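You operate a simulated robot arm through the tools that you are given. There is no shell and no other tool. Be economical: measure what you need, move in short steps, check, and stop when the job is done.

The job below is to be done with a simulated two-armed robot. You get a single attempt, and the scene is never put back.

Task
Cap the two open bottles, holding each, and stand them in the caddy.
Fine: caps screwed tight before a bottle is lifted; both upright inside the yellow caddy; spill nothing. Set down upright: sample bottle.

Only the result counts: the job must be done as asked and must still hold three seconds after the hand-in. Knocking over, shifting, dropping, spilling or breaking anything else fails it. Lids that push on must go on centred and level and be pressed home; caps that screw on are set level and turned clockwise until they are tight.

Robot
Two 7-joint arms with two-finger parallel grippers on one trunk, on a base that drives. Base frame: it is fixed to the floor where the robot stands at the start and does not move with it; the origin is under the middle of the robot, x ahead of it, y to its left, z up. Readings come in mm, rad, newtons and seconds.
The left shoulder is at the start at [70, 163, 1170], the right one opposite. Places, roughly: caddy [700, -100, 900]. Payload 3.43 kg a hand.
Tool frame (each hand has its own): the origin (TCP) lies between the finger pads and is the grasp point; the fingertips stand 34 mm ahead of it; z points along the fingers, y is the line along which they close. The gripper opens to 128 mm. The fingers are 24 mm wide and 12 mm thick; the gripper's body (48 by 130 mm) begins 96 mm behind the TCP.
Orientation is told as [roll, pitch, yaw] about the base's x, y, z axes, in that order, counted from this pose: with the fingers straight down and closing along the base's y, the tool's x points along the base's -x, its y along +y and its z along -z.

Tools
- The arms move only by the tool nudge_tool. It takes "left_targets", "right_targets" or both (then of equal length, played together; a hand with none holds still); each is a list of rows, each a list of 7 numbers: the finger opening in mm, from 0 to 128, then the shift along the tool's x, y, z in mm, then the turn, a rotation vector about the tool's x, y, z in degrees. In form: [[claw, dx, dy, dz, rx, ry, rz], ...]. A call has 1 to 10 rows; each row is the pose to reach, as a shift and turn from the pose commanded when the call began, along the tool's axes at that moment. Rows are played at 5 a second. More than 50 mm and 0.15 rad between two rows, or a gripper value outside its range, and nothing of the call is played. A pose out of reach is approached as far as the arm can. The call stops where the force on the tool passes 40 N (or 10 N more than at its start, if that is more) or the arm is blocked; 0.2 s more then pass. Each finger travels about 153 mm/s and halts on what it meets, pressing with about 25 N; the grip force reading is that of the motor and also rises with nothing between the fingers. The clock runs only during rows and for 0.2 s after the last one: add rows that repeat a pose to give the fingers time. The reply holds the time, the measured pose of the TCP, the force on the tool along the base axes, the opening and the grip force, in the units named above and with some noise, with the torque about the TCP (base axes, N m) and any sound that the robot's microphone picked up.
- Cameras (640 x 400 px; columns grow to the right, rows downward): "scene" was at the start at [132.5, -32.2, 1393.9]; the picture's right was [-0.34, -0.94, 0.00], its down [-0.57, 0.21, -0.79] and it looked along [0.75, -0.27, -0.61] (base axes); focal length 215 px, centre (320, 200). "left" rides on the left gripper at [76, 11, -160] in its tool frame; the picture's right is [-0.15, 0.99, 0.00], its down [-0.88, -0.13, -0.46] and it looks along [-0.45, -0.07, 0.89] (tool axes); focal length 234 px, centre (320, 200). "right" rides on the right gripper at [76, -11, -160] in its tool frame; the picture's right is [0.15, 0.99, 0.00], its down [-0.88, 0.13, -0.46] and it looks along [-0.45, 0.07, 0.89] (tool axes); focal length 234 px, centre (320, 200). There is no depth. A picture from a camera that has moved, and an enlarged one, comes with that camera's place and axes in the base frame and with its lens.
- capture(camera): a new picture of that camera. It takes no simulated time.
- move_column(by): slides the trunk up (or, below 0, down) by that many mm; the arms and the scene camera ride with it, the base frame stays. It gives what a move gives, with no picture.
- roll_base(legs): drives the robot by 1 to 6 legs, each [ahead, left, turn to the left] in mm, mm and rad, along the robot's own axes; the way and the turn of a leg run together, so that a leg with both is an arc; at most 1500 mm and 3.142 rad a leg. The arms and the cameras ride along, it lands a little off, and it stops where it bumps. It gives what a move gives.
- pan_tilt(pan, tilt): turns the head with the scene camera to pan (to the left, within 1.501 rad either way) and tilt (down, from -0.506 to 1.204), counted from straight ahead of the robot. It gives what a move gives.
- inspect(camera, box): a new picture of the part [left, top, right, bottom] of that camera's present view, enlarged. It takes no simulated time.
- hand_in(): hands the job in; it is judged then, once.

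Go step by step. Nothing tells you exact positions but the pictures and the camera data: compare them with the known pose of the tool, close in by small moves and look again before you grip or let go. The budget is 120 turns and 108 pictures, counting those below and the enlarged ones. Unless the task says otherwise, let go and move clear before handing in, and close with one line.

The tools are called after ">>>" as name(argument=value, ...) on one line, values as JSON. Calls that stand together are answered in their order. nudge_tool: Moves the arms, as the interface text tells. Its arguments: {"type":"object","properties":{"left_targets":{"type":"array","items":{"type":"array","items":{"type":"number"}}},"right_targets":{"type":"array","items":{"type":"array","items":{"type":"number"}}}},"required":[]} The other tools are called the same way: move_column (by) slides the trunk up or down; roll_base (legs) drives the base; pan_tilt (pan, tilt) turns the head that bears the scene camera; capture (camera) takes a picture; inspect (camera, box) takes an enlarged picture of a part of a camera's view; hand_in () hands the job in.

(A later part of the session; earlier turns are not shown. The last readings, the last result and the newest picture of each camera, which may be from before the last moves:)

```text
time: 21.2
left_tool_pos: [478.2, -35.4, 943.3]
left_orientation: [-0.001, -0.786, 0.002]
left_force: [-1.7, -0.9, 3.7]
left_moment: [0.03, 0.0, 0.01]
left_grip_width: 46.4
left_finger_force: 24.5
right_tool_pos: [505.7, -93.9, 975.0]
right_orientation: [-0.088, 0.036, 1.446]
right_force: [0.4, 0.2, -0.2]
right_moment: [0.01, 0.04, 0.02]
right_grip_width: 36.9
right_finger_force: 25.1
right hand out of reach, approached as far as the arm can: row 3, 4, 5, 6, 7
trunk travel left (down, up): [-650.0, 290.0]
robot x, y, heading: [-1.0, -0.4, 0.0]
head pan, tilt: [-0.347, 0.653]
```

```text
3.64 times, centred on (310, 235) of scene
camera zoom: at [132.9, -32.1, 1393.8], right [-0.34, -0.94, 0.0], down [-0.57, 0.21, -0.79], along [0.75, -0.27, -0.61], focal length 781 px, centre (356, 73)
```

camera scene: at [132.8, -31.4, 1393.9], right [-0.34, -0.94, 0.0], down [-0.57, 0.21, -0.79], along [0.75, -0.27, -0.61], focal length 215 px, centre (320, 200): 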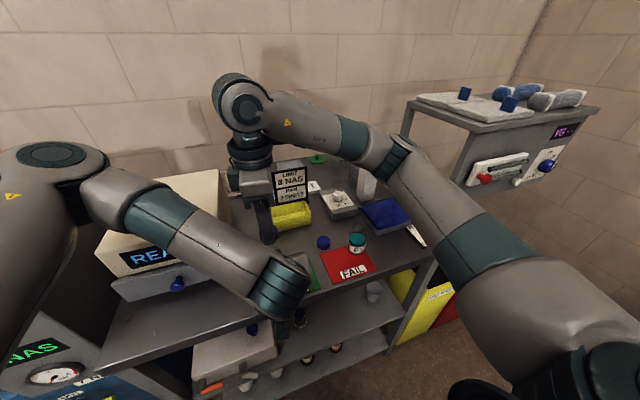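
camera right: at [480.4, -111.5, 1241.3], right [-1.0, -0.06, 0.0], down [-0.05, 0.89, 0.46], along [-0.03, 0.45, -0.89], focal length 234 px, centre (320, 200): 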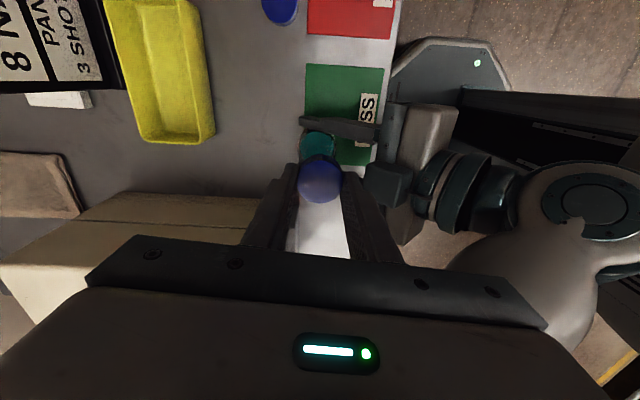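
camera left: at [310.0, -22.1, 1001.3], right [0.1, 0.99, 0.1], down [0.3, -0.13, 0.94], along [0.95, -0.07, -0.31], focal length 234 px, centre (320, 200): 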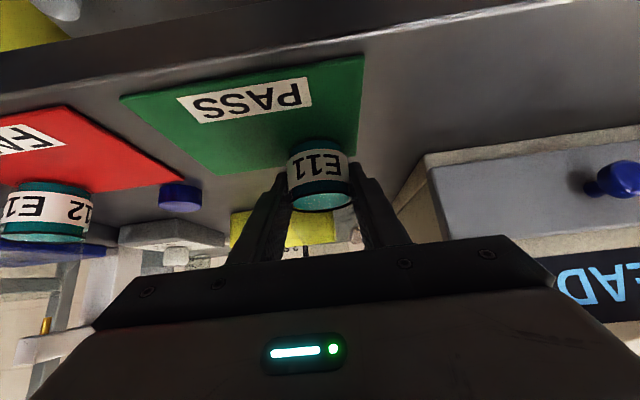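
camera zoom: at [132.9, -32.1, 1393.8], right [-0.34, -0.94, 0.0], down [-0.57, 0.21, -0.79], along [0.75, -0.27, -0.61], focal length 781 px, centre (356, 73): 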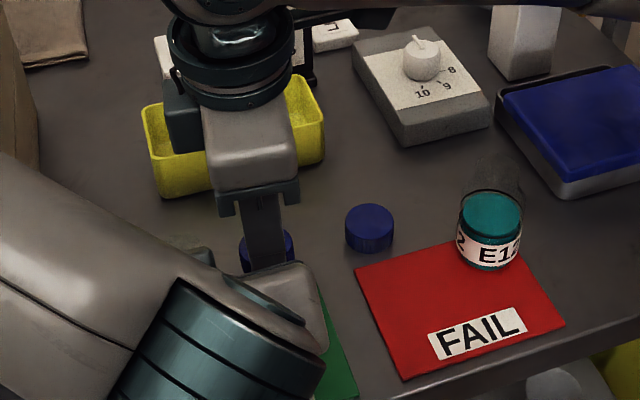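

That yaw is out of the right wrist's reach there. I'll rotate back clockwise ~60° with a small lift and see where it settles.

>>> nudge_tool(right_targets=[[30, 0, 0, -5, 0, 0, 8.5], [30, 0, 0, -10, 0, 0, 17], [30, 0, 0, -15, 0, 0, 25.5], [30, 0, 0, -20, 0, 0, 34], [30, 0, 0, -20, 0, 0, 42.5], [30, 0, 0, -20, 0, 0, 51], [30, 0, 0, -20, 0, 0, 59.5], [30, 0, 0, -20, 0, 0, 68], [30, 0, 0, -20, 0, 0, 76.5], [30, 0, 0, -20, 0, 0, 85]])

>>> inspect(camera="right", box=[270, 100, 390, 220])

```text
time: 23.4
left_tool_pos: [476.9, -34.3, 942.0]
left_orientation: [0.001, -0.785, 0.001]
left_force: [-0.1, -0.4, 1.5]
left_moment: [-0.04, -0.03, -0.01]
left_grip_width: 46.4
left_finger_force: 25.0
right_tool_pos: [504.3, -92.6, 995.9]
right_orientation: [-0.045, -0.081, -0.038]
right_force: [0.4, 0.4, 0.2]
right_moment: [0.0, 0.0, 0.04]
right_grip_width: 36.9
right_finger_force: 25.0
trunk travel left (down, up): [-650.0, 290.0]
robot x, y, heading: [1.2, 1.6, -0.004]
head pan, tilt: [-0.347, 0.653]
```

```text
3.33 times, centred on (330, 160) of right
camera zoom: at [414.1, -93.3, 1149.1], right [-0.1, 0.99, -0.05], down [0.85, 0.12, 0.52], along [0.52, 0.01, -0.85], focal length 781 px, centre (287, 333)
```

zoom: 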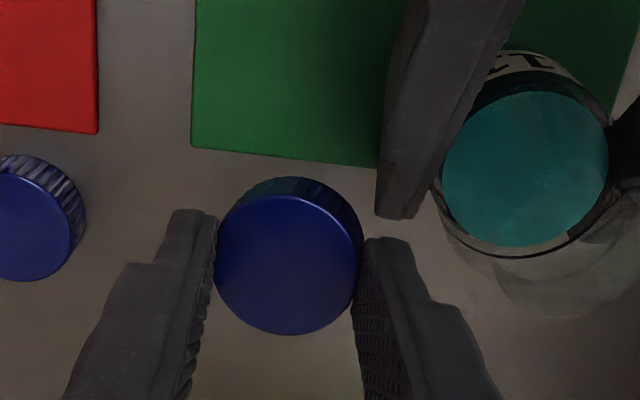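

The hand is now slightly tilted after the clamp. I'll level it and shift over free bench.

>>> nudge_tool(right_targets=[[30, -13, -11, 0, -2.6, 4.6, -2.2], [30, -26, -22, 0, -2.6, 4.6, -2.2], [30, -26, -22, 0, -2.6, 4.6, -2.2]])

>>> inspect(camera="right", box=[270, 120, 370, 220])

```text
time: 24.2
left_tool_pos: [476.7, -33.2, 942.1]
left_orientation: [0.001, -0.786, 0.0]
left_force: [0.5, 0.5, 0.4]
left_moment: [0.04, -0.01, -0.02]
left_grip_width: 46.4
left_finger_force: 24.1
right_tool_pos: [530.3, -115.4, 998.6]
right_orientation: [0.0, -0.001, 0.001]
right_force: [-0.4, -0.1, -0.3]
right_moment: [0.02, -0.01, -0.02]
right_grip_width: 36.9
right_finger_force: 25.6
trunk travel left (down, up): [-650.0, 290.0]
robot x, y, heading: [0.9, -1.4, 0.002]
head pan, tilt: [-0.347, 0.653]
```

```text
4.00 times, centred on (320, 170) of right
camera zoom: at [452.5, -127.1, 1158.5], right [-0.15, 0.99, 0.0], down [0.88, 0.13, 0.46], along [0.45, 0.07, -0.89], focal length 937 px, centre (320, 320)
```

zoom: 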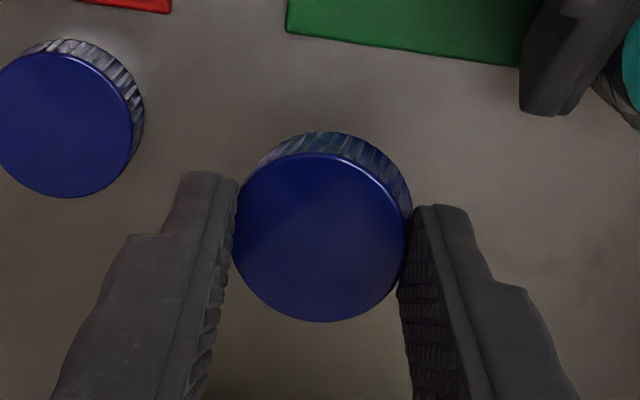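

Level now. Lowering the cap to the bench and releasing it.

>>> nudge_tool(right_targets=[[30, 0, 0, 30, 0, 0, 0], [30, 0, 0, 50, 0, 0, 0], [30, 0, 0, 55, 0, 0, 0], [30, 0, 0, 57.5, 0, 0, 0], [30, 0, 0, 57.5, 0, 0, 0], [54, 0, 0, 57.5, 0, 0, 0], [54, 0, 0, 57.5, 0, 0, 0]])

>>> inspect(camera="right", box=[270, 120, 370, 220])

```text
time: 25.8
left_tool_pos: [476.0, -33.4, 942.8]
left_orientation: [0.0, -0.786, 0.001]
left_force: [0.5, 1.3, 2.0]
left_moment: [0.01, 0.01, 0.02]
left_grip_width: 46.4
left_finger_force: 25.1
right_tool_pos: [529.9, -114.9, 941.7]
right_orientation: [0.0, 0.0, 0.001]
right_force: [-0.3, 0.0, 0.5]
right_moment: [0.01, -0.01, 0.02]
right_grip_width: 54.1
right_finger_force: 0.0
trunk travel left (down, up): [-650.0, 290.0]
robot x, y, heading: [-3.4, 0.6, -0.003]
head pan, tilt: [-0.347, 0.653]
```

```text
4.00 times, centred on (320, 170) of right
camera zoom: at [452.8, -127.0, 1100.2], right [-0.15, 0.99, 0.0], down [0.88, 0.13, 0.46], along [0.45, 0.07, -0.89], focal length 937 px, centre (320, 320)
```

zoom: 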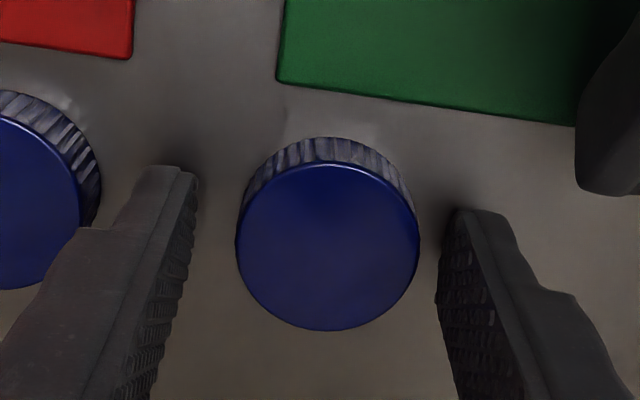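

The cap is flat. Correcting 1.4 mm left and 0.7 mm ahead, then regripping.

>>> nudge_tool(right_targets=[[54, -0.8, 1.4, 1, 0, 0, 0], [54, -0.8, 1.4, 2, 0, 0, 0], [30, -0.8, 1.4, 2, 0, 0, 0], [30, -0.8, 1.4, 2, 0, 0, 0], [30, -0.8, 1.4, 2, 0, 0, 0]])

>>> inspect(camera="right", box=[270, 120, 370, 220])

```text
time: 27.0
left_tool_pos: [476.7, -34.1, 944.0]
left_orientation: [0.0, -0.789, 0.003]
left_force: [-0.1, -0.1, 0.9]
left_moment: [0.02, -0.02, 0.01]
left_grip_width: 46.5
left_finger_force: 25.0
right_tool_pos: [530.7, -113.8, 938.5]
right_orientation: [0.001, -0.001, 0.002]
right_force: [-0.7, 0.7, 0.6]
right_moment: [0.01, -0.01, -0.01]
right_grip_width: 36.9
right_finger_force: 25.0
trunk travel left (down, up): [-650.0, 290.0]
robot x, y, heading: [3.6, -1.0, -0.004]
head pan, tilt: [-0.347, 0.653]
```

```text
4.00 times, centred on (320, 170) of right
camera zoom: at [453.4, -125.6, 1098.5], right [-0.15, 0.99, 0.0], down [0.88, 0.13, 0.46], along [0.45, 0.07, -0.89], focal length 937 px, centre (320, 320)
```

zoom: 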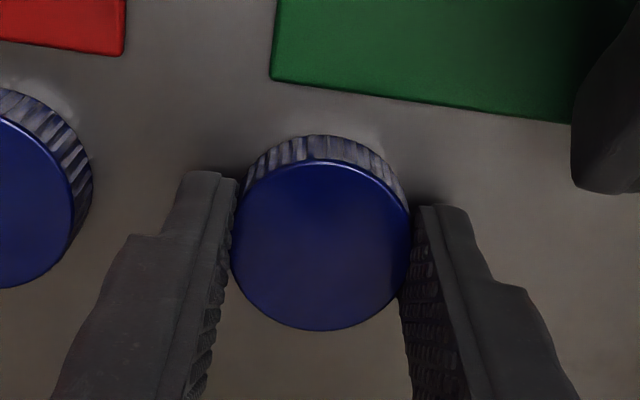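

Cap gripped level and centred. Lifting and carrying it over the bottle at about (480,-33.8), pre-rotating again.

>>> nudge_tool(right_targets=[[30, 0, 0, -40, 0, 0, 0], [30, 0, 0, -80, 0, 0, 0], [30, 0, 0, -120, 0, 0, 0], [30, 8, 12, -130, 0, 0, -8.5], [30, 15, 24, -130, 0, 0, -17], [30, 22, 35, -130, 0, 0, -25.5], [30, 29, 47, -130, 0, 0, -34], [30, 36, 58, -130, 0, 0, -42.5], [30, 43, 70, -130, 0, 0, -51], [30, 50.6, 80.6, -130, 0, 0, -59.5]])

>>> nudge_tool(right_targets=[[30, 0, 0, 10, 0, 0, -8.5], [30, 0, 0, 20, 0, 0, -17], [30, 0, 0, 30, 0, 0, -25.5]])

>>> inspect(camera="right", box=[280, 120, 360, 210])

```text
time: 29.2
left_tool_pos: [477.0, -33.7, 943.5]
left_orientation: [-0.001, -0.785, 0.003]
left_force: [-0.9, -0.2, 0.3]
left_moment: [0.01, -0.03, 0.0]
left_grip_width: 46.4
left_finger_force: 24.8
right_tool_pos: [479.3, -32.2, 1069.0]
right_orientation: [-0.001, 0.0, 1.041]
right_force: [0.5, 1.0, -0.4]
right_moment: [-0.01, -0.02, 0.03]
right_grip_width: 36.8
right_finger_force: 25.0
trunk travel left (down, up): [-650.0, 290.0]
robot x, y, heading: [-2.1, 0.4, 0.002]
head pan, tilt: [-0.347, 0.653]
```

```text
time: 30.0
left_tool_pos: [476.2, -34.7, 942.0]
left_orientation: [0.001, -0.786, 0.001]
left_force: [-0.2, -0.1, -0.2]
left_moment: [0.03, 0.02, -0.01]
left_grip_width: 46.3
left_finger_force: 24.9
right_tool_pos: [479.7, -33.8, 1039.4]
right_orientation: [-0.002, 0.0, 1.487]
right_force: [1.0, 0.3, 0.6]
right_moment: [0.0, 0.01, -0.01]
right_grip_width: 36.8
right_finger_force: 25.3
trunk travel left (down, up): [-650.0, 290.0]
robot x, y, heading: [1.9, 2.2, 0.001]
head pan, tilt: [-0.347, 0.653]
```

```text
4.44 times, centred on (320, 165) of right
camera zoom: at [483.0, -110.1, 1198.9], right [-1.0, -0.06, 0.0], down [-0.06, 0.89, 0.46], along [-0.03, 0.45, -0.89], focal length 1041 px, centre (320, 356)
```

zoom: 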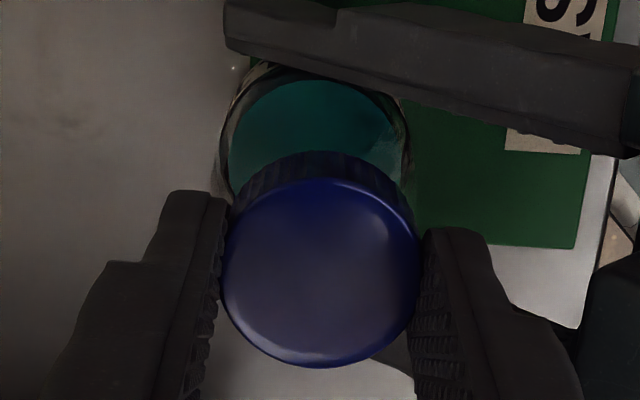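

Offsets about 1.5 mm ahead and 0.7 mm right. Correct and lower in small steps.

>>> nudge_tool(right_targets=[[30, 0.7, -1.5, 2, 0, 0, 0], [30, 0.7, -1.5, 4, 0, 0, 0], [30, 0.7, -1.5, 6, 0, 0, 0], [30, 0.7, -1.5, 7, 0, 0, 0], [30, 0.7, -1.5, 8, 0, 0, 0], [30, 0.7, -1.5, 8, 0, 0, 0]])

>>> inspect(camera="right", box=[280, 120, 360, 210])

```text
time: 31.4
left_tool_pos: [476.6, -34.8, 941.9]
left_orientation: [0.002, -0.786, 0.0]
left_force: [-0.4, -0.2, 0.6]
left_moment: [0.02, 0.02, -0.01]
left_grip_width: 46.3
left_finger_force: 24.9
right_tool_pos: [480.6, -33.8, 1031.0]
right_orientation: [-0.002, -0.001, 1.485]
right_force: [-0.5, 0.5, 0.2]
right_moment: [0.04, 0.01, 0.01]
right_grip_width: 36.9
right_finger_force: 25.0
trunk travel left (down, up): [-650.0, 290.0]
robot x, y, heading: [1.7, 0.8, 0.001]
head pan, tilt: [-0.347, 0.653]
```

```text
4.44 times, centred on (320, 165) of right
camera zoom: at [484.1, -111.1, 1190.8], right [-1.0, -0.06, 0.0], down [-0.05, 0.89, 0.46], along [-0.03, 0.46, -0.89], focal length 1041 px, centre (320, 356)
```

zoom: 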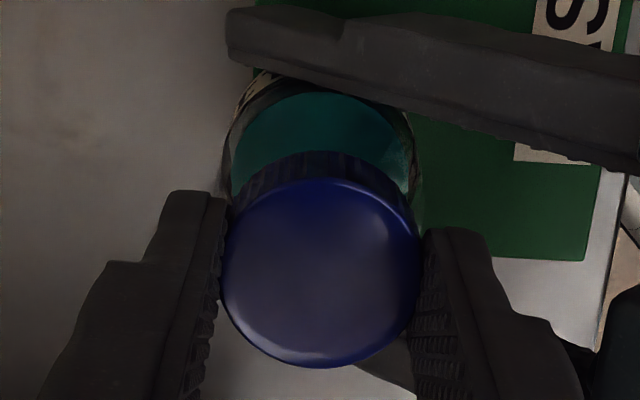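

Centred. Lowering 1 mm at a time until contact.

>>> nudge_tool(right_targets=[[30, 0, 0, 1, 0, 0, 0], [30, 0, 0, 1.5, 0, 0, 0], [30, 0, 0, 2, 0, 0, 0], [30, 0, 0, 2, 0, 0, 0]])

```text
time: 32.4
left_tool_pos: [476.6, -35.2, 942.2]
left_orientation: [0.001, -0.787, 0.001]
left_force: [-1.1, 0.3, 0.1]
left_moment: [0.02, -0.03, 0.03]
left_grip_width: 46.2
left_finger_force: 25.0
right_tool_pos: [481.8, -34.9, 1028.5]
right_orientation: [-0.001, 0.0, 1.486]
right_force: [0.2, -0.7, -0.4]
right_moment: [0.03, 0.02, 0.01]
right_grip_width: 36.8
right_finger_force: 25.2
trunk travel left (down, up): [-650.0, 290.0]
robot x, y, heading: [0.1, -1.2, -0.001]
head pan, tilt: [-0.347, 0.653]
```

>>> nudge_tool(right_targets=[[30, 0, 0, 1, 0, 0, 0], [30, 0, 0, 2, 0, 0, 0], [30, 0, 0, 2, 0, 0, 0]])

```text
time: 33.2
left_tool_pos: [477.6, -35.1, 942.7]
left_orientation: [0.0, -0.784, 0.002]
left_force: [-0.1, 1.2, 1.0]
left_moment: [-0.01, -0.03, -0.01]
left_grip_width: 46.6
left_finger_force: 24.7
right_tool_pos: [481.7, -34.6, 1026.4]
right_orientation: [-0.001, 0.0, 1.486]
right_force: [-0.8, -0.1, 0.1]
right_moment: [0.0, 0.03, 0.04]
right_grip_width: 36.5
right_finger_force: 25.1
trunk travel left (down, up): [-650.0, 290.0]
robot x, y, heading: [-1.9, 0.9, 0.005]
head pan, tilt: [-0.347, 0.653]
```

No contact yet; this time the cap seems to be passing over the mouth. Continue.

>>> nudge_tool(right_targets=[[30, 0, 0, 1, 0, 0, 0], [30, 0, 0, 2, 0, 0, 0], [30, 0, 0, 2, 0, 0, 0]])

```text
time: 34.0
left_tool_pos: [478.4, -34.4, 942.7]
left_orientation: [-0.001, -0.785, 0.002]
left_force: [0.1, -0.9, -0.3]
left_moment: [-0.01, 0.01, 0.02]
left_grip_width: 46.1
left_finger_force: 25.1
right_tool_pos: [479.8, -34.1, 1024.7]
right_orientation: [-0.002, -0.001, 1.487]
right_force: [0.1, 0.6, -0.7]
right_moment: [-0.04, 0.01, -0.02]
right_grip_width: 36.6
right_finger_force: 25.2
trunk travel left (down, up): [-650.0, 290.0]
robot x, y, heading: [1.0, 0.4, 0.0]
head pan, tilt: [-0.347, 0.653]
```

>>> nudge_tool(right_targets=[[30, 0, 0, 1, 0, 0, 0], [30, 0, 0, 2, 0, 0, 0], [30, 0, 0, 3, 0, 0, 0], [30, 0, 0, 3, 0, 0, 0]])

>>> inspect(camera="right", box=[280, 120, 360, 210])

```text
time: 35.0
left_tool_pos: [476.7, -34.4, 942.2]
left_orientation: [0.0, -0.786, 0.003]
left_force: [-1.3, -3.0, -1.1]
left_moment: [0.2, -0.08, 0.02]
left_grip_width: 46.3
left_finger_force: 25.3
right_tool_pos: [480.2, -32.9, 1022.4]
right_orientation: [-0.001, -0.001, 1.486]
right_force: [0.5, 3.2, 1.3]
right_moment: [0.13, 0.01, 0.02]
right_grip_width: 36.9
right_finger_force: 25.0
trunk travel left (down, up): [-650.0, 290.0]
robot x, y, heading: [-0.1, -1.2, -0.001]
head pan, tilt: [-0.347, 0.653]
```

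```text
4.44 times, centred on (320, 165) of right
camera zoom: at [484.2, -110.5, 1181.8], right [-1.0, -0.06, 0.0], down [-0.05, 0.89, 0.46], along [-0.03, 0.46, -0.89], focal length 1041 px, centre (320, 356)
```

zoom: 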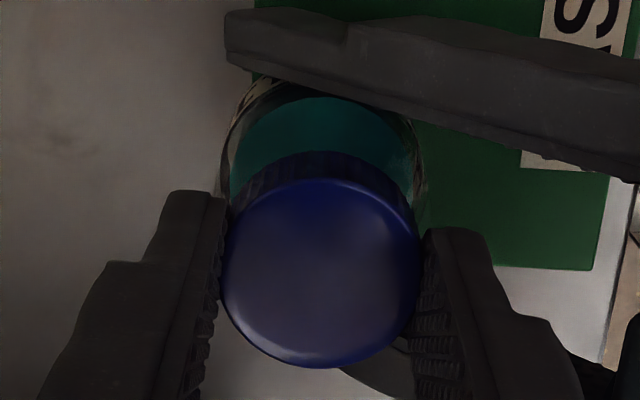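

Light contact with a small side force; shift 0.6 mm left and turn clockwise with light down feed.

>>> nudge_tool(right_targets=[[30, -0.6, 0, 0.3, 0, 0, 0], [30, -0.6, 0, 0.5, 0, 0, 8.5], [30, -0.6, 0, 0.7, 0, 0, 17], [30, -0.6, 0, 0.9, 0, 0, 25.5], [30, -0.6, 0, 1.1, 0, 0, 34], [30, -0.6, 0, 1.3, 0, 0, 42.5]])

```text
time: 36.4
left_tool_pos: [477.5, -34.1, 942.3]
left_orientation: [0.001, -0.785, 0.002]
left_force: [0.3, 3.4, -4.7]
left_moment: [-0.12, -0.09, 0.04]
left_grip_width: 46.4
left_finger_force: 24.9
right_tool_pos: [481.2, -33.3, 1021.6]
right_orientation: [-0.001, -0.002, 0.74]
right_force: [1.8, -2.6, 10.3]
right_moment: [-0.09, -0.01, 0.02]
right_grip_width: 36.8
right_finger_force: 24.7
trunk travel left (down, up): [-650.0, 290.0]
robot x, y, heading: [0.5, -2.5, 0.001]
head pan, tilt: [-0.347, 0.653]
```

Axial force 10 N, little torque. Continue turning.

>>> nudge_tool(right_targets=[[30, 0, 0, 0, 0, 0, 8.5], [30, 0, 0, 0.1, 0, 0, 17], [30, 0, 0, 0.2, 0, 0, 25.5], [30, 0, 0, 0.3, 0, 0, 34], [30, 0, 0, 0.4, 0, 0, 42.5], [30, 0, 0, 0.5, 0, 0, 51], [30, 0, 0, 0.6, 0, 0, 59.5], [30, 0, 0, 0.7, 0, 0, 68], [30, 0, 0, 0.8, 0, 0, 76.5], [30, 0, 0, 0.9, 0, 0, 85]])

>>> inspect(camera="right", box=[270, 120, 370, 220])

```text
time: 38.6
left_tool_pos: [477.2, -34.3, 941.3]
left_orientation: [0.001, -0.786, 0.002]
left_force: [-5.9, 11.0, -4.3]
left_moment: [-0.59, -0.11, 0.09]
left_grip_width: 46.4
left_finger_force: 24.8
right_tool_pos: [480.2, -34.0, 1019.5]
right_orientation: [0.0, -0.001, -0.744]
right_force: [5.6, -12.2, 10.1]
right_moment: [-0.44, -0.23, 0.0]
right_grip_width: 36.9
right_finger_force: 24.7
trunk travel left (down, up): [-650.0, 290.0]
robot x, y, heading: [-0.4, -2.4, 0.002]
head pan, tilt: [-0.347, 0.653]
```

```text
4.00 times, centred on (320, 170) of right
camera zoom: at [415.8, 8.9, 1179.6], right [0.56, 0.83, 0.0], down [0.74, -0.5, 0.46], along [0.38, -0.26, -0.89], focal length 937 px, centre (320, 320)
```

zoom: 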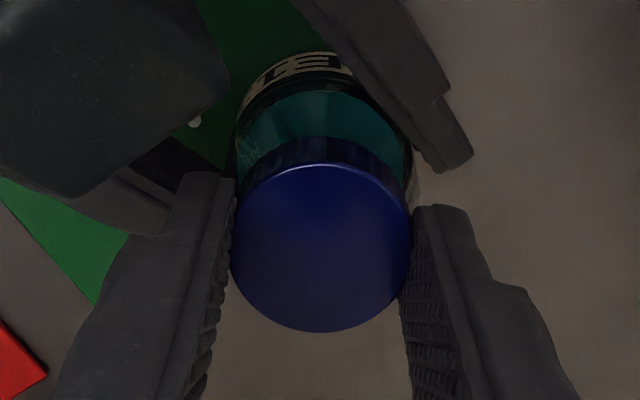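

Side force is building, so I'll shift to relieve it and keep turning.

>>> nudge_tool(right_targets=[[30, -0.9, -0.4, 0, 0, 0, 0], [30, -0.9, -0.4, 0.1, 0, 0, 8.5], [30, -0.9, -0.4, 0.2, 0, 0, 17], [30, -0.9, -0.4, 0.3, 0, 0, 25.5], [30, -0.9, -0.4, 0.4, 0, 0, 34], [30, -0.9, -0.4, 0.5, 0, 0, 42.5], [30, -0.9, -0.4, 0.6, 0, 0, 51]])

```text
time: 40.2
left_tool_pos: [476.5, -34.6, 941.4]
left_orientation: [-0.002, -0.784, 0.001]
left_force: [5.6, 5.7, -6.9]
left_moment: [-0.29, 0.22, 0.04]
left_grip_width: 46.3
left_finger_force: 25.2
right_tool_pos: [480.9, -34.4, 1019.2]
right_orientation: [0.002, 0.0, -1.633]
right_force: [-5.3, -6.0, 13.1]
right_moment: [-0.14, 0.22, 0.03]
right_grip_width: 36.8
right_finger_force: 25.2
trunk travel left (down, up): [-650.0, 290.0]
robot x, y, heading: [3.5, 2.4, -0.003]
head pan, tilt: [-0.347, 0.653]
```

Still no tightening torque. Continue turning to find the wrist's limit, without further down feed.

>>> nudge_tool(right_targets=[[30, -0.4, -0.3, 0, 0, 0, 8.5], [30, -0.4, -0.3, 0, 0, 0, 17], [30, -0.4, -0.3, 0, 0, 0, 25.5], [30, -0.4, -0.3, 0, 0, 0, 34], [30, -0.4, -0.3, 0, 0, 0, 42.5], [30, -0.4, -0.3, 0, 0, 0, 51], [30, -0.4, -0.3, 0, 0, 0, 59.5]])

>>> inspect(camera="right", box=[260, 100, 380, 220])

```text
time: 41.8
left_tool_pos: [476.9, -34.7, 943.8]
left_orientation: [-0.001, -0.786, -0.001]
left_force: [2.5, -3.4, 1.6]
left_moment: [0.28, 0.01, 0.01]
left_grip_width: 46.5
left_finger_force: 25.3
right_tool_pos: [481.5, -34.4, 1018.5]
right_orientation: [0.001, 0.001, -2.673]
right_force: [-3.8, 5.1, 1.0]
right_moment: [0.12, 0.1, -0.02]
right_grip_width: 36.6
right_finger_force: 25.1
trunk travel left (down, up): [-650.0, 290.0]
robot x, y, heading: [-0.7, -2.8, -0.003]
head pan, tilt: [-0.347, 0.653]
```

```text
3.33 times, centred on (320, 160) of right
camera zoom: at [542.0, 9.4, 1179.0], right [0.58, -0.82, 0.0], down [-0.73, -0.52, 0.45], along [-0.37, -0.26, -0.89], focal length 781 px, centre (320, 333)
```

zoom: 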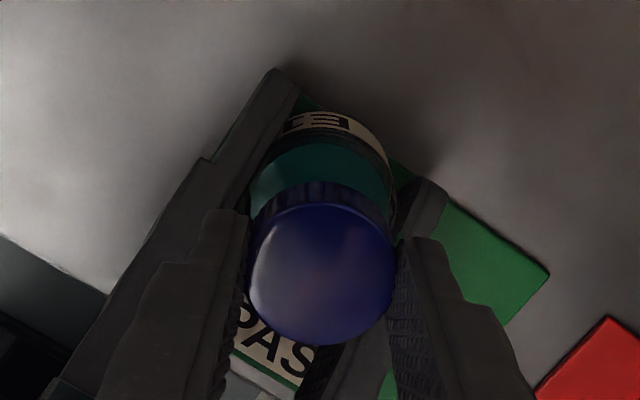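

Axial force dropped while turning, so the thread is engaged and pulling in. Continue turning with modest feed.

>>> nudge_tool(right_targets=[[30, 0.3, 0.3, 0.1, 0, 0, 8.5], [30, 0.3, 0.3, 0.2, 0, 0, 17], [30, 0.3, 0.3, 0.3, 0, 0, 25.5], [30, 0.3, 0.3, 0.4, 0, 0, 34], [30, 0.3, 0.3, 0.5, 0, 0, 42.5], [30, 0.3, 0.3, 0.6, 0, 0, 51]])

```text
time: 43.2
left_tool_pos: [477.2, -34.6, 942.9]
left_orientation: [-0.002, -0.786, -0.001]
left_force: [-6.2, -10.6, 3.9]
left_moment: [0.36, -0.25, -0.63]
left_grip_width: 45.7
left_finger_force: 25.0
right_tool_pos: [482.2, -34.1, 1018.5]
right_orientation: [-0.002, 0.002, 2.719]
right_force: [5.9, 9.7, -1.6]
right_moment: [0.29, -0.16, 0.6]
right_grip_width: 36.9
right_finger_force: 24.9
trunk travel left (down, up): [-650.0, 290.0]
robot x, y, heading: [-0.2, -1.7, -0.003]
head pan, tilt: [-0.347, 0.653]
```

Torque has risen to 0.6 N·m: tightening. A bit further to confirm it's tight.

>>> nudge_tool(right_targets=[[30, 0, 0, 0, 0, 0, 6], [30, 0, 0, 0, 0, 0, 12], [30, 0, 0, 0, 0, 0, 18], [30, 0, 0, 0, 0, 0, 24]])

>>> inspect(camera="left", box=[250, 120, 390, 270])

>>> inspect(camera="right", box=[260, 100, 380, 220])

```text
time: 44.2
left_tool_pos: [476.1, -35.4, 942.2]
left_orientation: [-0.001, -0.784, -0.001]
left_force: [-6.7, -25.3, -2.1]
left_moment: [0.81, -0.25, -0.73]
left_grip_width: 46.8
left_finger_force: 24.6
right_tool_pos: [481.9, -34.3, 1019.1]
right_orientation: [-0.004, 0.0, 2.303]
right_force: [7.6, 24.0, 7.1]
right_moment: [0.86, -0.3, 0.67]
right_grip_width: 36.8
right_finger_force: 24.9
trunk travel left (down, up): [-650.0, 290.0]
robot x, y, heading: [2.1, 0.8, 0.005]
head pan, tilt: [-0.347, 0.653]
```

```text
2.67 times, centred on (320, 195) of left
camera zoom: at [309.4, -22.7, 1001.5], right [0.11, 0.99, 0.1], down [0.3, -0.13, 0.94], along [0.95, -0.07, -0.31], focal length 624 px, centre (320, 213)
```

zoom: 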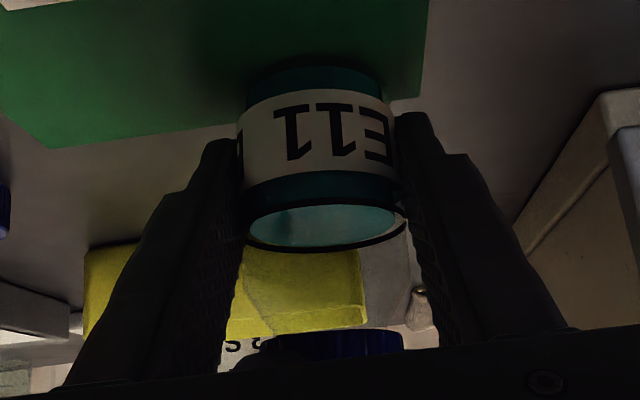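

```text
3.33 times, centred on (320, 160) of right
camera zoom: at [539.2, -83.8, 1179.0], right [-0.64, -0.77, 0.0], down [-0.69, 0.57, 0.46], along [-0.35, 0.29, -0.89], focal length 781 px, centre (320, 333)
```

zoom: 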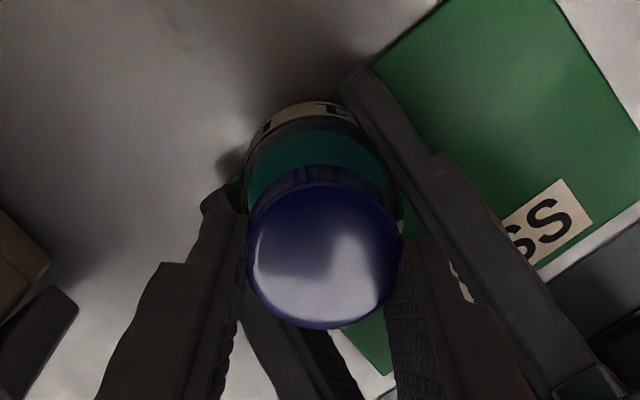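

The bottle now turns with the cap at about 0.7 N·m, so the cap is tight. I'll relieve the side force, open the right hand and lift clear.

>>> nudge_tool(right_targets=[[30, -0.5, -0.7, -0.2, 0, 0, -2], [30, -0.9, -1.3, -0.4, 0, 0, -3], [56, -0.9, -1.3, -0.4, 0, 0, -3], [56, -0.9, -1.3, -0.4, 0, 0, -3], [56, -0.9, -1.3, -20, 0, 0, -3], [56, -0.9, -1.3, -50, 0, 0, -3]])

>>> inspect(camera="right", box=[260, 100, 380, 220])

```text
time: 45.6
left_tool_pos: [477.4, -33.9, 942.2]
left_orientation: [0.002, -0.787, 0.001]
left_force: [0.2, 0.3, 0.1]
left_moment: [0.01, -0.01, 0.03]
left_grip_width: 45.6
left_finger_force: 23.9
right_tool_pos: [482.0, -33.9, 1068.8]
right_orientation: [0.0, 0.001, 2.355]
right_force: [-0.3, -0.1, -0.2]
right_moment: [-0.02, -0.05, -0.01]
right_grip_width: 56.1
right_finger_force: 0.0
trunk travel left (down, up): [-650.0, 290.0]
robot x, y, heading: [3.6, -1.6, 0.001]
head pan, tilt: [-0.347, 0.653]
```

```text
3.33 times, centred on (320, 160) of right
camera zoom: at [540.9, -79.8, 1228.7], right [-0.6, -0.8, 0.0], down [-0.72, 0.53, 0.45], along [-0.36, 0.27, -0.89], focal length 781 px, centre (320, 333)
```

zoom: 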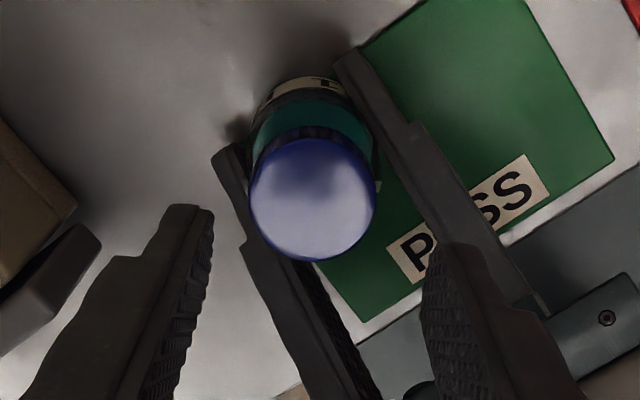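

Cap is on level. Unwinding the right wrist back to yaw 0 above the bottle.

>>> nudge_tool(right_targets=[[56, 0, 0, 0, 0, 0, -8.5], [56, 0, 0, 0, 0, 0, -17], [56, 0, 0, 0, 0, 0, -25.5], [56, 0, 0, 0, 0, 0, -34], [56, 0, 0, 0, 0, 0, -42.5], [56, 0, 0, 0, 0, 0, -51], [56, 0, 0, 0, 0, 0, -59.5], [56, 0, 0, 0, 0, 0, -68], [56, 0, 0, 0, 0, 0, -76.5], [56, 0, 0, 0, 0, 0, -85]])

>>> nudge_tool(right_targets=[[56, 0, 0, 0, 0, 0, -8.5], [56, 0, 0, 0, 0, 0, -17], [56, 0, 0, 0, 0, 0, -25.5], [56, 0, 0, 0, 0, 0, -34], [56, 0, 0, 0, 0, 0, -42.5], [56, 0, 0, 0, 0, 0, -51], [56, 0, 0, 0, 0, 0, -59.5], [56, 0, 0, 0, 0, 0, -68], [56, 0, 0, 0, 0, 0, -76.5], [56, 0, 0, 0, 0, 0, -85]])

>>> nudge_tool(right_targets=[[56, 0, 0, 0, 0, 0, -8.5], [56, 0, 0, 0, 0, 0, -17], [56, 0, 0, 0, 0, 0, -25.5], [56, 0, 0, 0, 0, 0, -34], [56, 0, 0, 0, 0, 0, -42.5], [56, 0, 0, 0, 0, 0, -50], [56, 0, 0, 0, 0, 0, -55]])

>>> inspect(camera="right", box=[260, 100, 380, 220])

```text
time: 47.8
left_tool_pos: [476.8, -33.7, 944.2]
left_orientation: [0.001, -0.786, 0.002]
left_force: [-0.2, 0.4, -0.5]
left_moment: [-0.01, -0.01, 0.03]
left_grip_width: 45.9
left_finger_force: 24.5
right_tool_pos: [482.2, -34.3, 1068.1]
right_orientation: [-0.001, 0.0, -2.439]
right_force: [0.0, 0.5, 0.2]
right_moment: [0.02, 0.03, -0.01]
right_grip_width: 56.3
right_finger_force: 0.0
trunk travel left (down, up): [-650.0, 290.0]
robot x, y, heading: [1.5, -0.4, -0.004]
head pan, tilt: [-0.347, 0.653]
```

```text
time: 50.0
left_tool_pos: [477.4, -34.0, 942.2]
left_orientation: [-0.001, -0.786, 0.001]
left_force: [-1.0, -0.1, -1.2]
left_moment: [-0.01, -0.02, 0.01]
left_grip_width: 45.8
left_finger_force: 24.6
right_tool_pos: [483.3, -33.9, 1067.8]
right_orientation: [0.001, -0.001, -0.956]
right_force: [0.2, 0.4, -0.3]
right_moment: [0.0, 0.01, 0.0]
right_grip_width: 56.2
right_finger_force: 0.1
trunk travel left (down, up): [-650.0, 290.0]
robot x, y, heading: [-3.5, -2.1, -0.005]
head pan, tilt: [-0.347, 0.653]
```

```text
time: 51.6
left_tool_pos: [477.6, -34.0, 942.5]
left_orientation: [0.0, -0.787, 0.003]
left_force: [-0.1, 0.2, 0.0]
left_moment: [-0.03, -0.02, 0.0]
left_grip_width: 45.9
left_finger_force: 25.5
right_tool_pos: [483.0, -33.3, 1068.8]
right_orientation: [0.001, -0.002, 0.004]
right_force: [-0.2, -0.7, -0.5]
right_moment: [-0.03, 0.02, 0.04]
right_grip_width: 56.2
right_finger_force: 0.1
trunk travel left (down, up): [-650.0, 290.0]
robot x, y, heading: [2.1, 1.8, -0.002]
head pan, tilt: [-0.347, 0.653]
```

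```text
3.33 times, centred on (320, 160) of right
camera zoom: at [404.9, -45.3, 1228.4], right [-0.15, 0.99, 0.0], down [0.88, 0.13, 0.46], along [0.45, 0.07, -0.89], focal length 781 px, centre (320, 333)
```

zoom: 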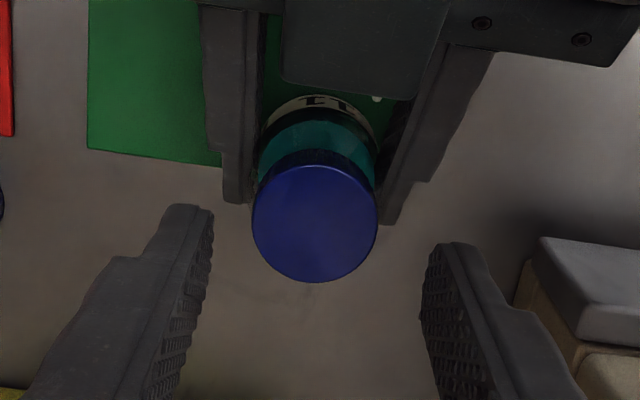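

Cap looks right. Descend, grip the cap centrally at yaw 0, then release the left hand and retreat it.

>>> nudge_tool(right_targets=[[56, 0.8, -0.8, 30, 0, 0, 0], [56, 0.8, -0.8, 49, 0, 0, 0], [30, 0.8, -0.8, 49, 0, 0, 0], [30, 0.8, -0.8, 49, 0, 0, 0], [30, 0.8, -0.8, 49, 0, 0, 0]])

>>> nudge_tool(left_targets=[[60, 0, 0, 0, 0, 0, 0], [80, 0, 0, 0, 0, 0, 0], [80, 0, 0, 0, 0, 0, 0], [80, 0, 0, -40, 0, 0, 0], [80, 0, 0, -80, 0, 0, 0], [80, 0, 0, -115, 0, 0, 0]])

>>> capture(camera="right")

>>> capture(camera="left")

```text
time: 52.8
left_tool_pos: [477.3, -34.7, 942.1]
left_orientation: [0.0, -0.787, 0.002]
left_force: [3.6, 3.7, -3.3]
left_moment: [-0.1, 0.17, -0.01]
left_grip_width: 45.6
left_finger_force: 25.0
right_tool_pos: [479.9, -34.8, 1019.6]
right_orientation: [0.001, -0.002, 0.002]
right_force: [-3.3, -2.3, 2.6]
right_moment: [-0.08, 0.12, 0.04]
right_grip_width: 37.0
right_finger_force: 24.8
trunk travel left (down, up): [-650.0, 290.0]
robot x, y, heading: [-1.6, 0.4, 0.004]
head pan, tilt: [-0.347, 0.653]
```

```text
time: 54.2
left_tool_pos: [394.6, -33.1, 1022.9]
left_orientation: [0.001, -0.784, 0.0]
left_force: [0.1, -1.0, 0.8]
left_moment: [-0.02, -0.01, -0.01]
left_grip_width: 80.0
left_finger_force: 0.1
right_tool_pos: [478.5, -34.5, 1020.8]
right_orientation: [-0.002, -0.001, 0.001]
right_force: [0.3, 0.4, 0.3]
right_moment: [0.01, -0.03, -0.01]
right_grip_width: 36.7
right_finger_force: 25.2
trunk travel left (down, up): [-650.0, 290.0]
robot x, y, heading: [2.8, 2.3, -0.003]
head pan, tilt: [-0.347, 0.653]
```

```text
53 pictures are left
camera right: at [402.4, -46.3, 1180.0], right [-0.15, 0.99, 0.0], down [0.88, 0.13, 0.46], along [0.45, 0.07, -0.89], focal length 234 px, centre (320, 200)
```

right: 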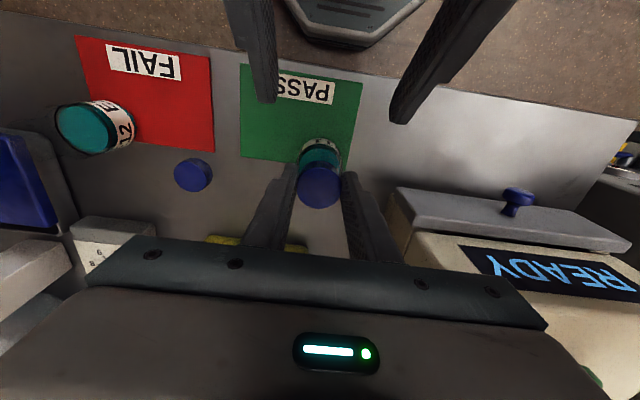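

```text
52 pictures are left
camera left: at [227.6, -21.9, 1082.0], right [0.1, 0.99, 0.1], down [0.3, -0.13, 0.94], along [0.95, -0.07, -0.31], focal length 234 px, centre (320, 200)
```

left: 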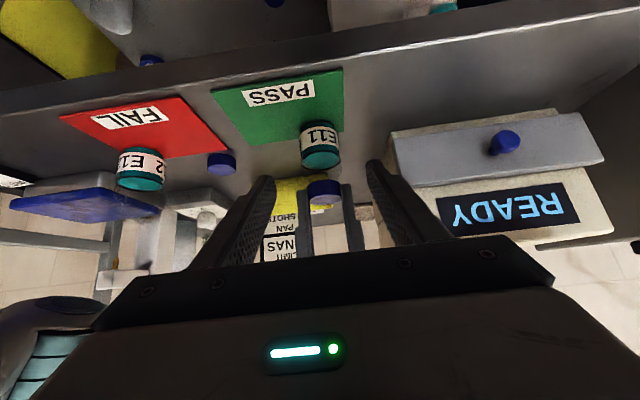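

Bottle E11 stands free, held by its tight cap. Lift it 70 mm and carry to above the caddy's left half (about 650,-65), then look.

>>> nudge_tool(right_targets=[[30, 0, 0, -10, 0, 0, 0], [30, 0, 0, -40, 0, 0, 0], [30, 0, 0, -75, 0, 0, 0], [30, -30, -5, -80, 0, 0, 0], [30, -60, -11, -80, 0, 0, 0], [30, -90, -17, -80, 0, 0, 0], [30, -120, -23, -80, 0, 0, 0], [30, -145, -27, -80, 0, 0, 0], [30, -170, -30, -80, 0, 0, 0], [30, -170, -30, -80, 0, 0, 0]])

>>> capture(camera="right")

>>> inspect(camera="scene", box=[230, 140, 370, 260])

```text
time: 56.4
left_tool_pos: [395.3, -34.3, 1022.6]
left_orientation: [0.0, -0.786, 0.003]
left_force: [-0.5, -0.3, 0.4]
left_moment: [0.04, -0.02, 0.0]
left_grip_width: 80.2
left_finger_force: 0.1
right_tool_pos: [650.4, -63.8, 1100.5]
right_orientation: [0.0, -0.002, 0.001]
right_force: [-0.8, 0.0, -0.4]
right_moment: [0.0, 0.0, -0.01]
right_grip_width: 36.8
right_finger_force: 24.8
trunk travel left (down, up): [-650.0, 290.0]
robot x, y, heading: [-0.2, -1.3, 0.0]
head pan, tilt: [-0.347, 0.653]
```

```text
51 pictures are left
camera right: at [573.8, -75.3, 1260.1], right [-0.15, 0.99, 0.0], down [0.88, 0.13, 0.46], along [0.45, 0.07, -0.89], focal length 234 px, centre (320, 200)
```

right: 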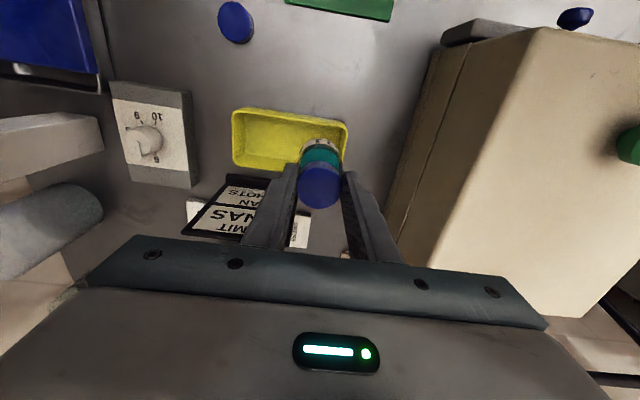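

```text
3.33 times, centred on (300, 200) of scene
camera zoom: at [132.3, -32.3, 1393.9], right [-0.34, -0.94, 0.0], down [-0.57, 0.21, -0.79], along [0.75, -0.27, -0.61], focal length 716 px, centre (387, 200)
```

zoom: 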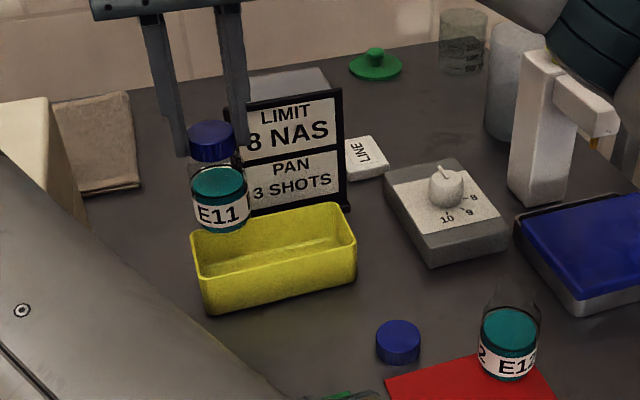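

E11 hangs cleanly above the caddy. Zoom to measure the caddy's corners.

>>> inspect(camera="right", box=[220, 95, 360, 195])

```text
4.00 times, centred on (290, 145) of right
camera zoom: at [573.8, -75.3, 1260.1], right [-0.15, 0.99, 0.0], down [0.88, 0.13, 0.46], along [0.45, 0.07, -0.89], focal length 937 px, centre (440, 420)
```

zoom: 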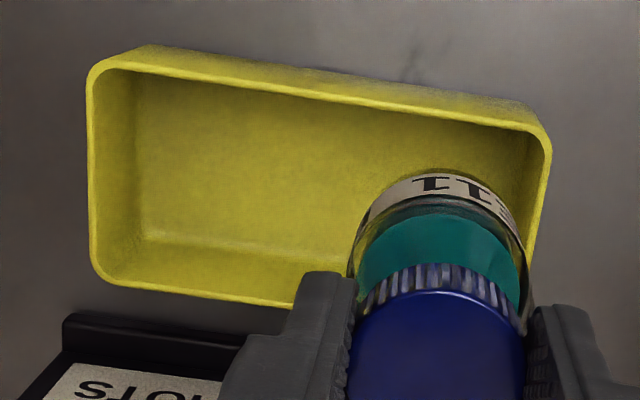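

The bottle hangs about 5 mm ahead of the TCP (it rolled slightly in the left fingers). Shift 6 mm ahead, 4 mm right, and lower to just above the rim, then look again.

>>> nudge_tool(right_targets=[[30, -6, -4, 10, 0, 0, 0], [30, -6, -4, 22, 0, 0, 0], [30, -6, -4, 30, 0, 0, 0]])

>>> inspect(camera="right", box=[220, 95, 360, 195])

>>> inspect(camera="scene", box=[255, 160, 325, 230])

```text
time: 57.2
left_tool_pos: [396.1, -33.1, 1022.6]
left_orientation: [0.0, -0.785, 0.002]
left_force: [0.1, -0.2, -0.2]
left_moment: [0.0, -0.01, 0.05]
left_grip_width: 80.2
left_finger_force: 0.1
right_tool_pos: [656.6, -67.5, 1069.9]
right_orientation: [0.0, -0.004, -0.001]
right_force: [0.3, -0.3, 0.4]
right_moment: [0.04, -0.01, -0.01]
right_grip_width: 37.1
right_finger_force: 25.3
trunk travel left (down, up): [-650.0, 290.0]
robot x, y, heading: [-2.5, 0.7, 0.002]
head pan, tilt: [-0.347, 0.653]
```

```text
4.00 times, centred on (290, 145) of right
camera zoom: at [580.2, -79.6, 1229.6], right [-0.15, 0.99, 0.0], down [0.88, 0.13, 0.46], along [0.45, 0.07, -0.89], focal length 937 px, centre (440, 420)
```

zoom: 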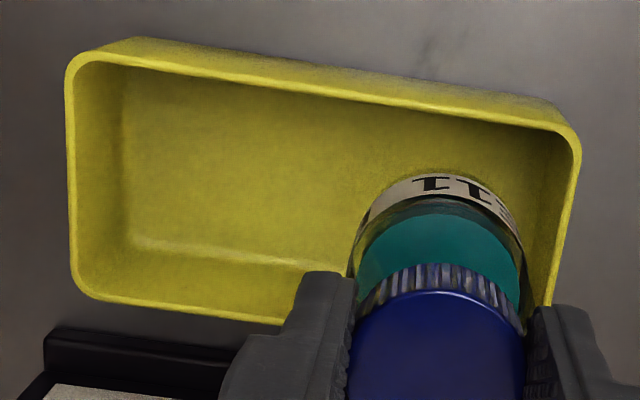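

```text
5.71 times, centred on (290, 195) of scene
camera zoom: at [132.7, -32.3, 1393.9], right [-0.34, -0.94, 0.0], down [-0.57, 0.21, -0.79], along [0.75, -0.27, -0.61], focal length 1227 px, centre (491, 229)
```

zoom: 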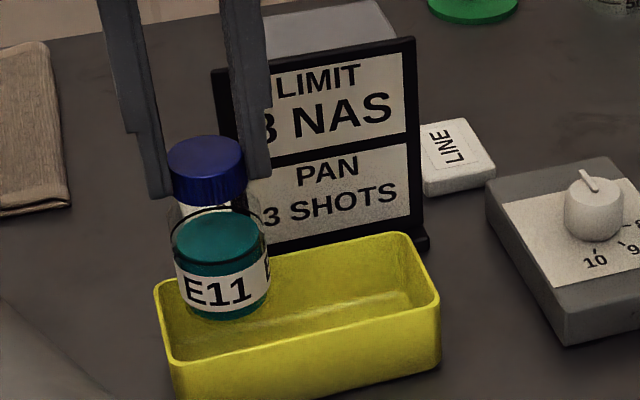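

Caddy interior spans x 624–696, y −181…−29; bottle axis about (663,-68). Shift back 3 mm and lower into the caddy.

>>> nudge_tool(right_targets=[[30, 3, 0, 10, 0, 0, 0], [30, 3, 0, 25, 0, 0, 0], [30, 3, 0, 38, 0, 0, 0], [30, 3, 0, 43, 0, 0, 0], [30, 3, 0, 45, 0, 0, 0]])

>>> inspect(camera="scene", box=[255, 160, 325, 230])

```text
time: 58.4
left_tool_pos: [397.2, -33.4, 1022.6]
left_orientation: [-0.001, -0.785, 0.002]
left_force: [-0.1, -0.2, 0.8]
left_moment: [0.03, -0.01, 0.0]
left_grip_width: 80.0
left_finger_force: 0.0
right_tool_pos: [653.4, -68.8, 1024.4]
right_orientation: [0.0, -0.003, 0.003]
right_force: [-0.6, -0.3, 0.0]
right_moment: [0.02, 0.02, 0.02]
right_grip_width: 36.7
right_finger_force: 24.6
trunk travel left (down, up): [-650.0, 290.0]
robot x, y, heading: [0.7, -0.2, 0.001]
head pan, tilt: [-0.347, 0.653]
```

```text
5.71 times, centred on (290, 195) of scene
camera zoom: at [132.6, -32.1, 1393.9], right [-0.34, -0.94, 0.0], down [-0.57, 0.21, -0.79], along [0.75, -0.27, -0.61], focal length 1227 px, centre (491, 229)
```

zoom: 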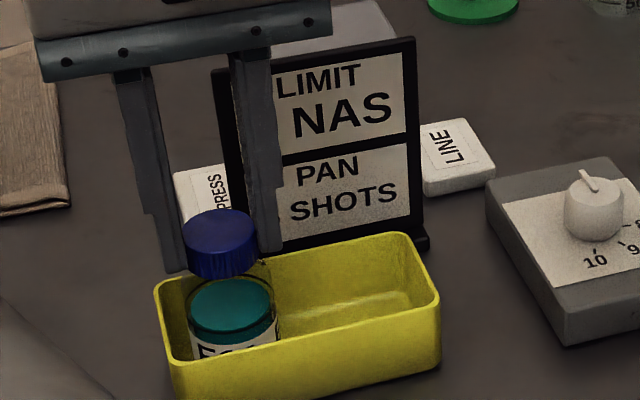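

It's inside. Lowering 1 mm at a time to floor contact.

>>> nudge_tool(right_targets=[[30, 0, 0, 1, 0, 0, 0], [30, 0, 0, 2, 0, 0, 0], [30, 0, 0, 2, 0, 0, 0]])

```text
time: 59.2
left_tool_pos: [396.6, -33.8, 1021.5]
left_orientation: [0.001, -0.786, 0.002]
left_force: [0.5, 0.3, -0.5]
left_moment: [0.01, 0.0, 0.01]
left_grip_width: 80.0
left_finger_force: 0.1
right_tool_pos: [654.9, -69.0, 1022.9]
right_orientation: [0.002, -0.001, 0.002]
right_force: [-1.5, -0.3, -0.5]
right_moment: [0.02, -0.01, 0.0]
right_grip_width: 37.1
right_finger_force: 25.1
trunk travel left (down, up): [-650.0, 290.0]
robot x, y, heading: [0.4, -0.9, 0.002]
head pan, tilt: [-0.347, 0.653]
```

>>> nudge_tool(right_targets=[[30, 0, 0, 1, 0, 0, 0], [30, 0, 0, 1.5, 0, 0, 0], [30, 0, 0, 1.5, 0, 0, 0]])

```text
time: 60.0
left_tool_pos: [396.3, -34.6, 1021.6]
left_orientation: [-0.001, -0.785, 0.002]
left_force: [0.0, -0.5, 0.1]
left_moment: [0.0, 0.01, 0.02]
left_grip_width: 79.9
left_finger_force: 0.1
right_tool_pos: [653.4, -68.4, 1020.9]
right_orientation: [0.0, -0.001, 0.0]
right_force: [-0.3, -0.6, -0.8]
right_moment: [-0.01, 0.01, 0.03]
right_grip_width: 36.9
right_finger_force: 25.3
trunk travel left (down, up): [-650.0, 290.0]
robot x, y, heading: [1.0, -3.5, 0.003]
head pan, tilt: [-0.347, 0.653]
```

>>> nudge_tool(right_targets=[[30, 0, 0, 0.7, 0, 0, 0], [30, 0, 0, 1.2, 0, 0, 0], [30, 0, 0, 1.2, 0, 0, 0]])

```text
time: 60.8
left_tool_pos: [396.0, -32.5, 1022.4]
left_orientation: [0.001, -0.785, 0.003]
left_force: [-0.3, -0.8, -0.3]
left_moment: [0.0, -0.01, -0.01]
left_grip_width: 80.1
left_finger_force: 0.1
right_tool_pos: [654.5, -68.2, 1020.5]
right_orientation: [0.0, -0.001, 0.002]
right_force: [-0.1, 0.3, -0.2]
right_moment: [0.01, -0.02, 0.0]
right_grip_width: 36.8
right_finger_force: 25.1
trunk travel left (down, up): [-650.0, 290.0]
robot x, y, heading: [-1.0, 0.1, -0.001]
head pan, tilt: [-0.347, 0.653]
```

>>> nudge_tool(right_targets=[[30, 0, 0, 0.7, 0, 0, 0], [30, 0, 0, 1.4, 0, 0, 0], [30, 0, 0, 1.4, 0, 0, 0]])

>>> inspect(camera="right", box=[220, 95, 360, 195])

```text
time: 61.6
left_tool_pos: [396.1, -32.9, 1023.8]
left_orientation: [-0.001, -0.786, 0.002]
left_force: [0.7, -0.7, -0.2]
left_moment: [0.0, -0.02, -0.02]
left_grip_width: 80.0
left_finger_force: 0.1
right_tool_pos: [653.9, -69.2, 1018.4]
right_orientation: [0.0, -0.002, 0.002]
right_force: [0.4, 0.1, 4.1]
right_moment: [-0.01, -0.05, -0.03]
right_grip_width: 36.5
right_finger_force: 24.3
trunk travel left (down, up): [-650.0, 290.0]
robot x, y, heading: [0.1, -1.3, 0.002]
head pan, tilt: [-0.347, 0.653]
```

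```text
4.00 times, centred on (290, 145) of right
camera zoom: at [576.7, -79.8, 1179.0], right [-0.15, 0.99, 0.0], down [0.88, 0.13, 0.46], along [0.45, 0.07, -0.89], focal length 937 px, centre (440, 420)
```

zoom: 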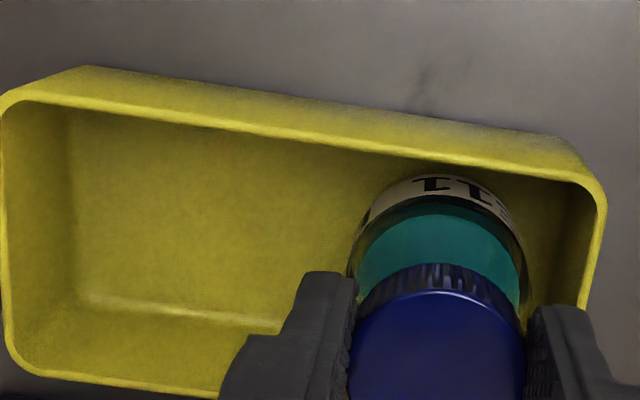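

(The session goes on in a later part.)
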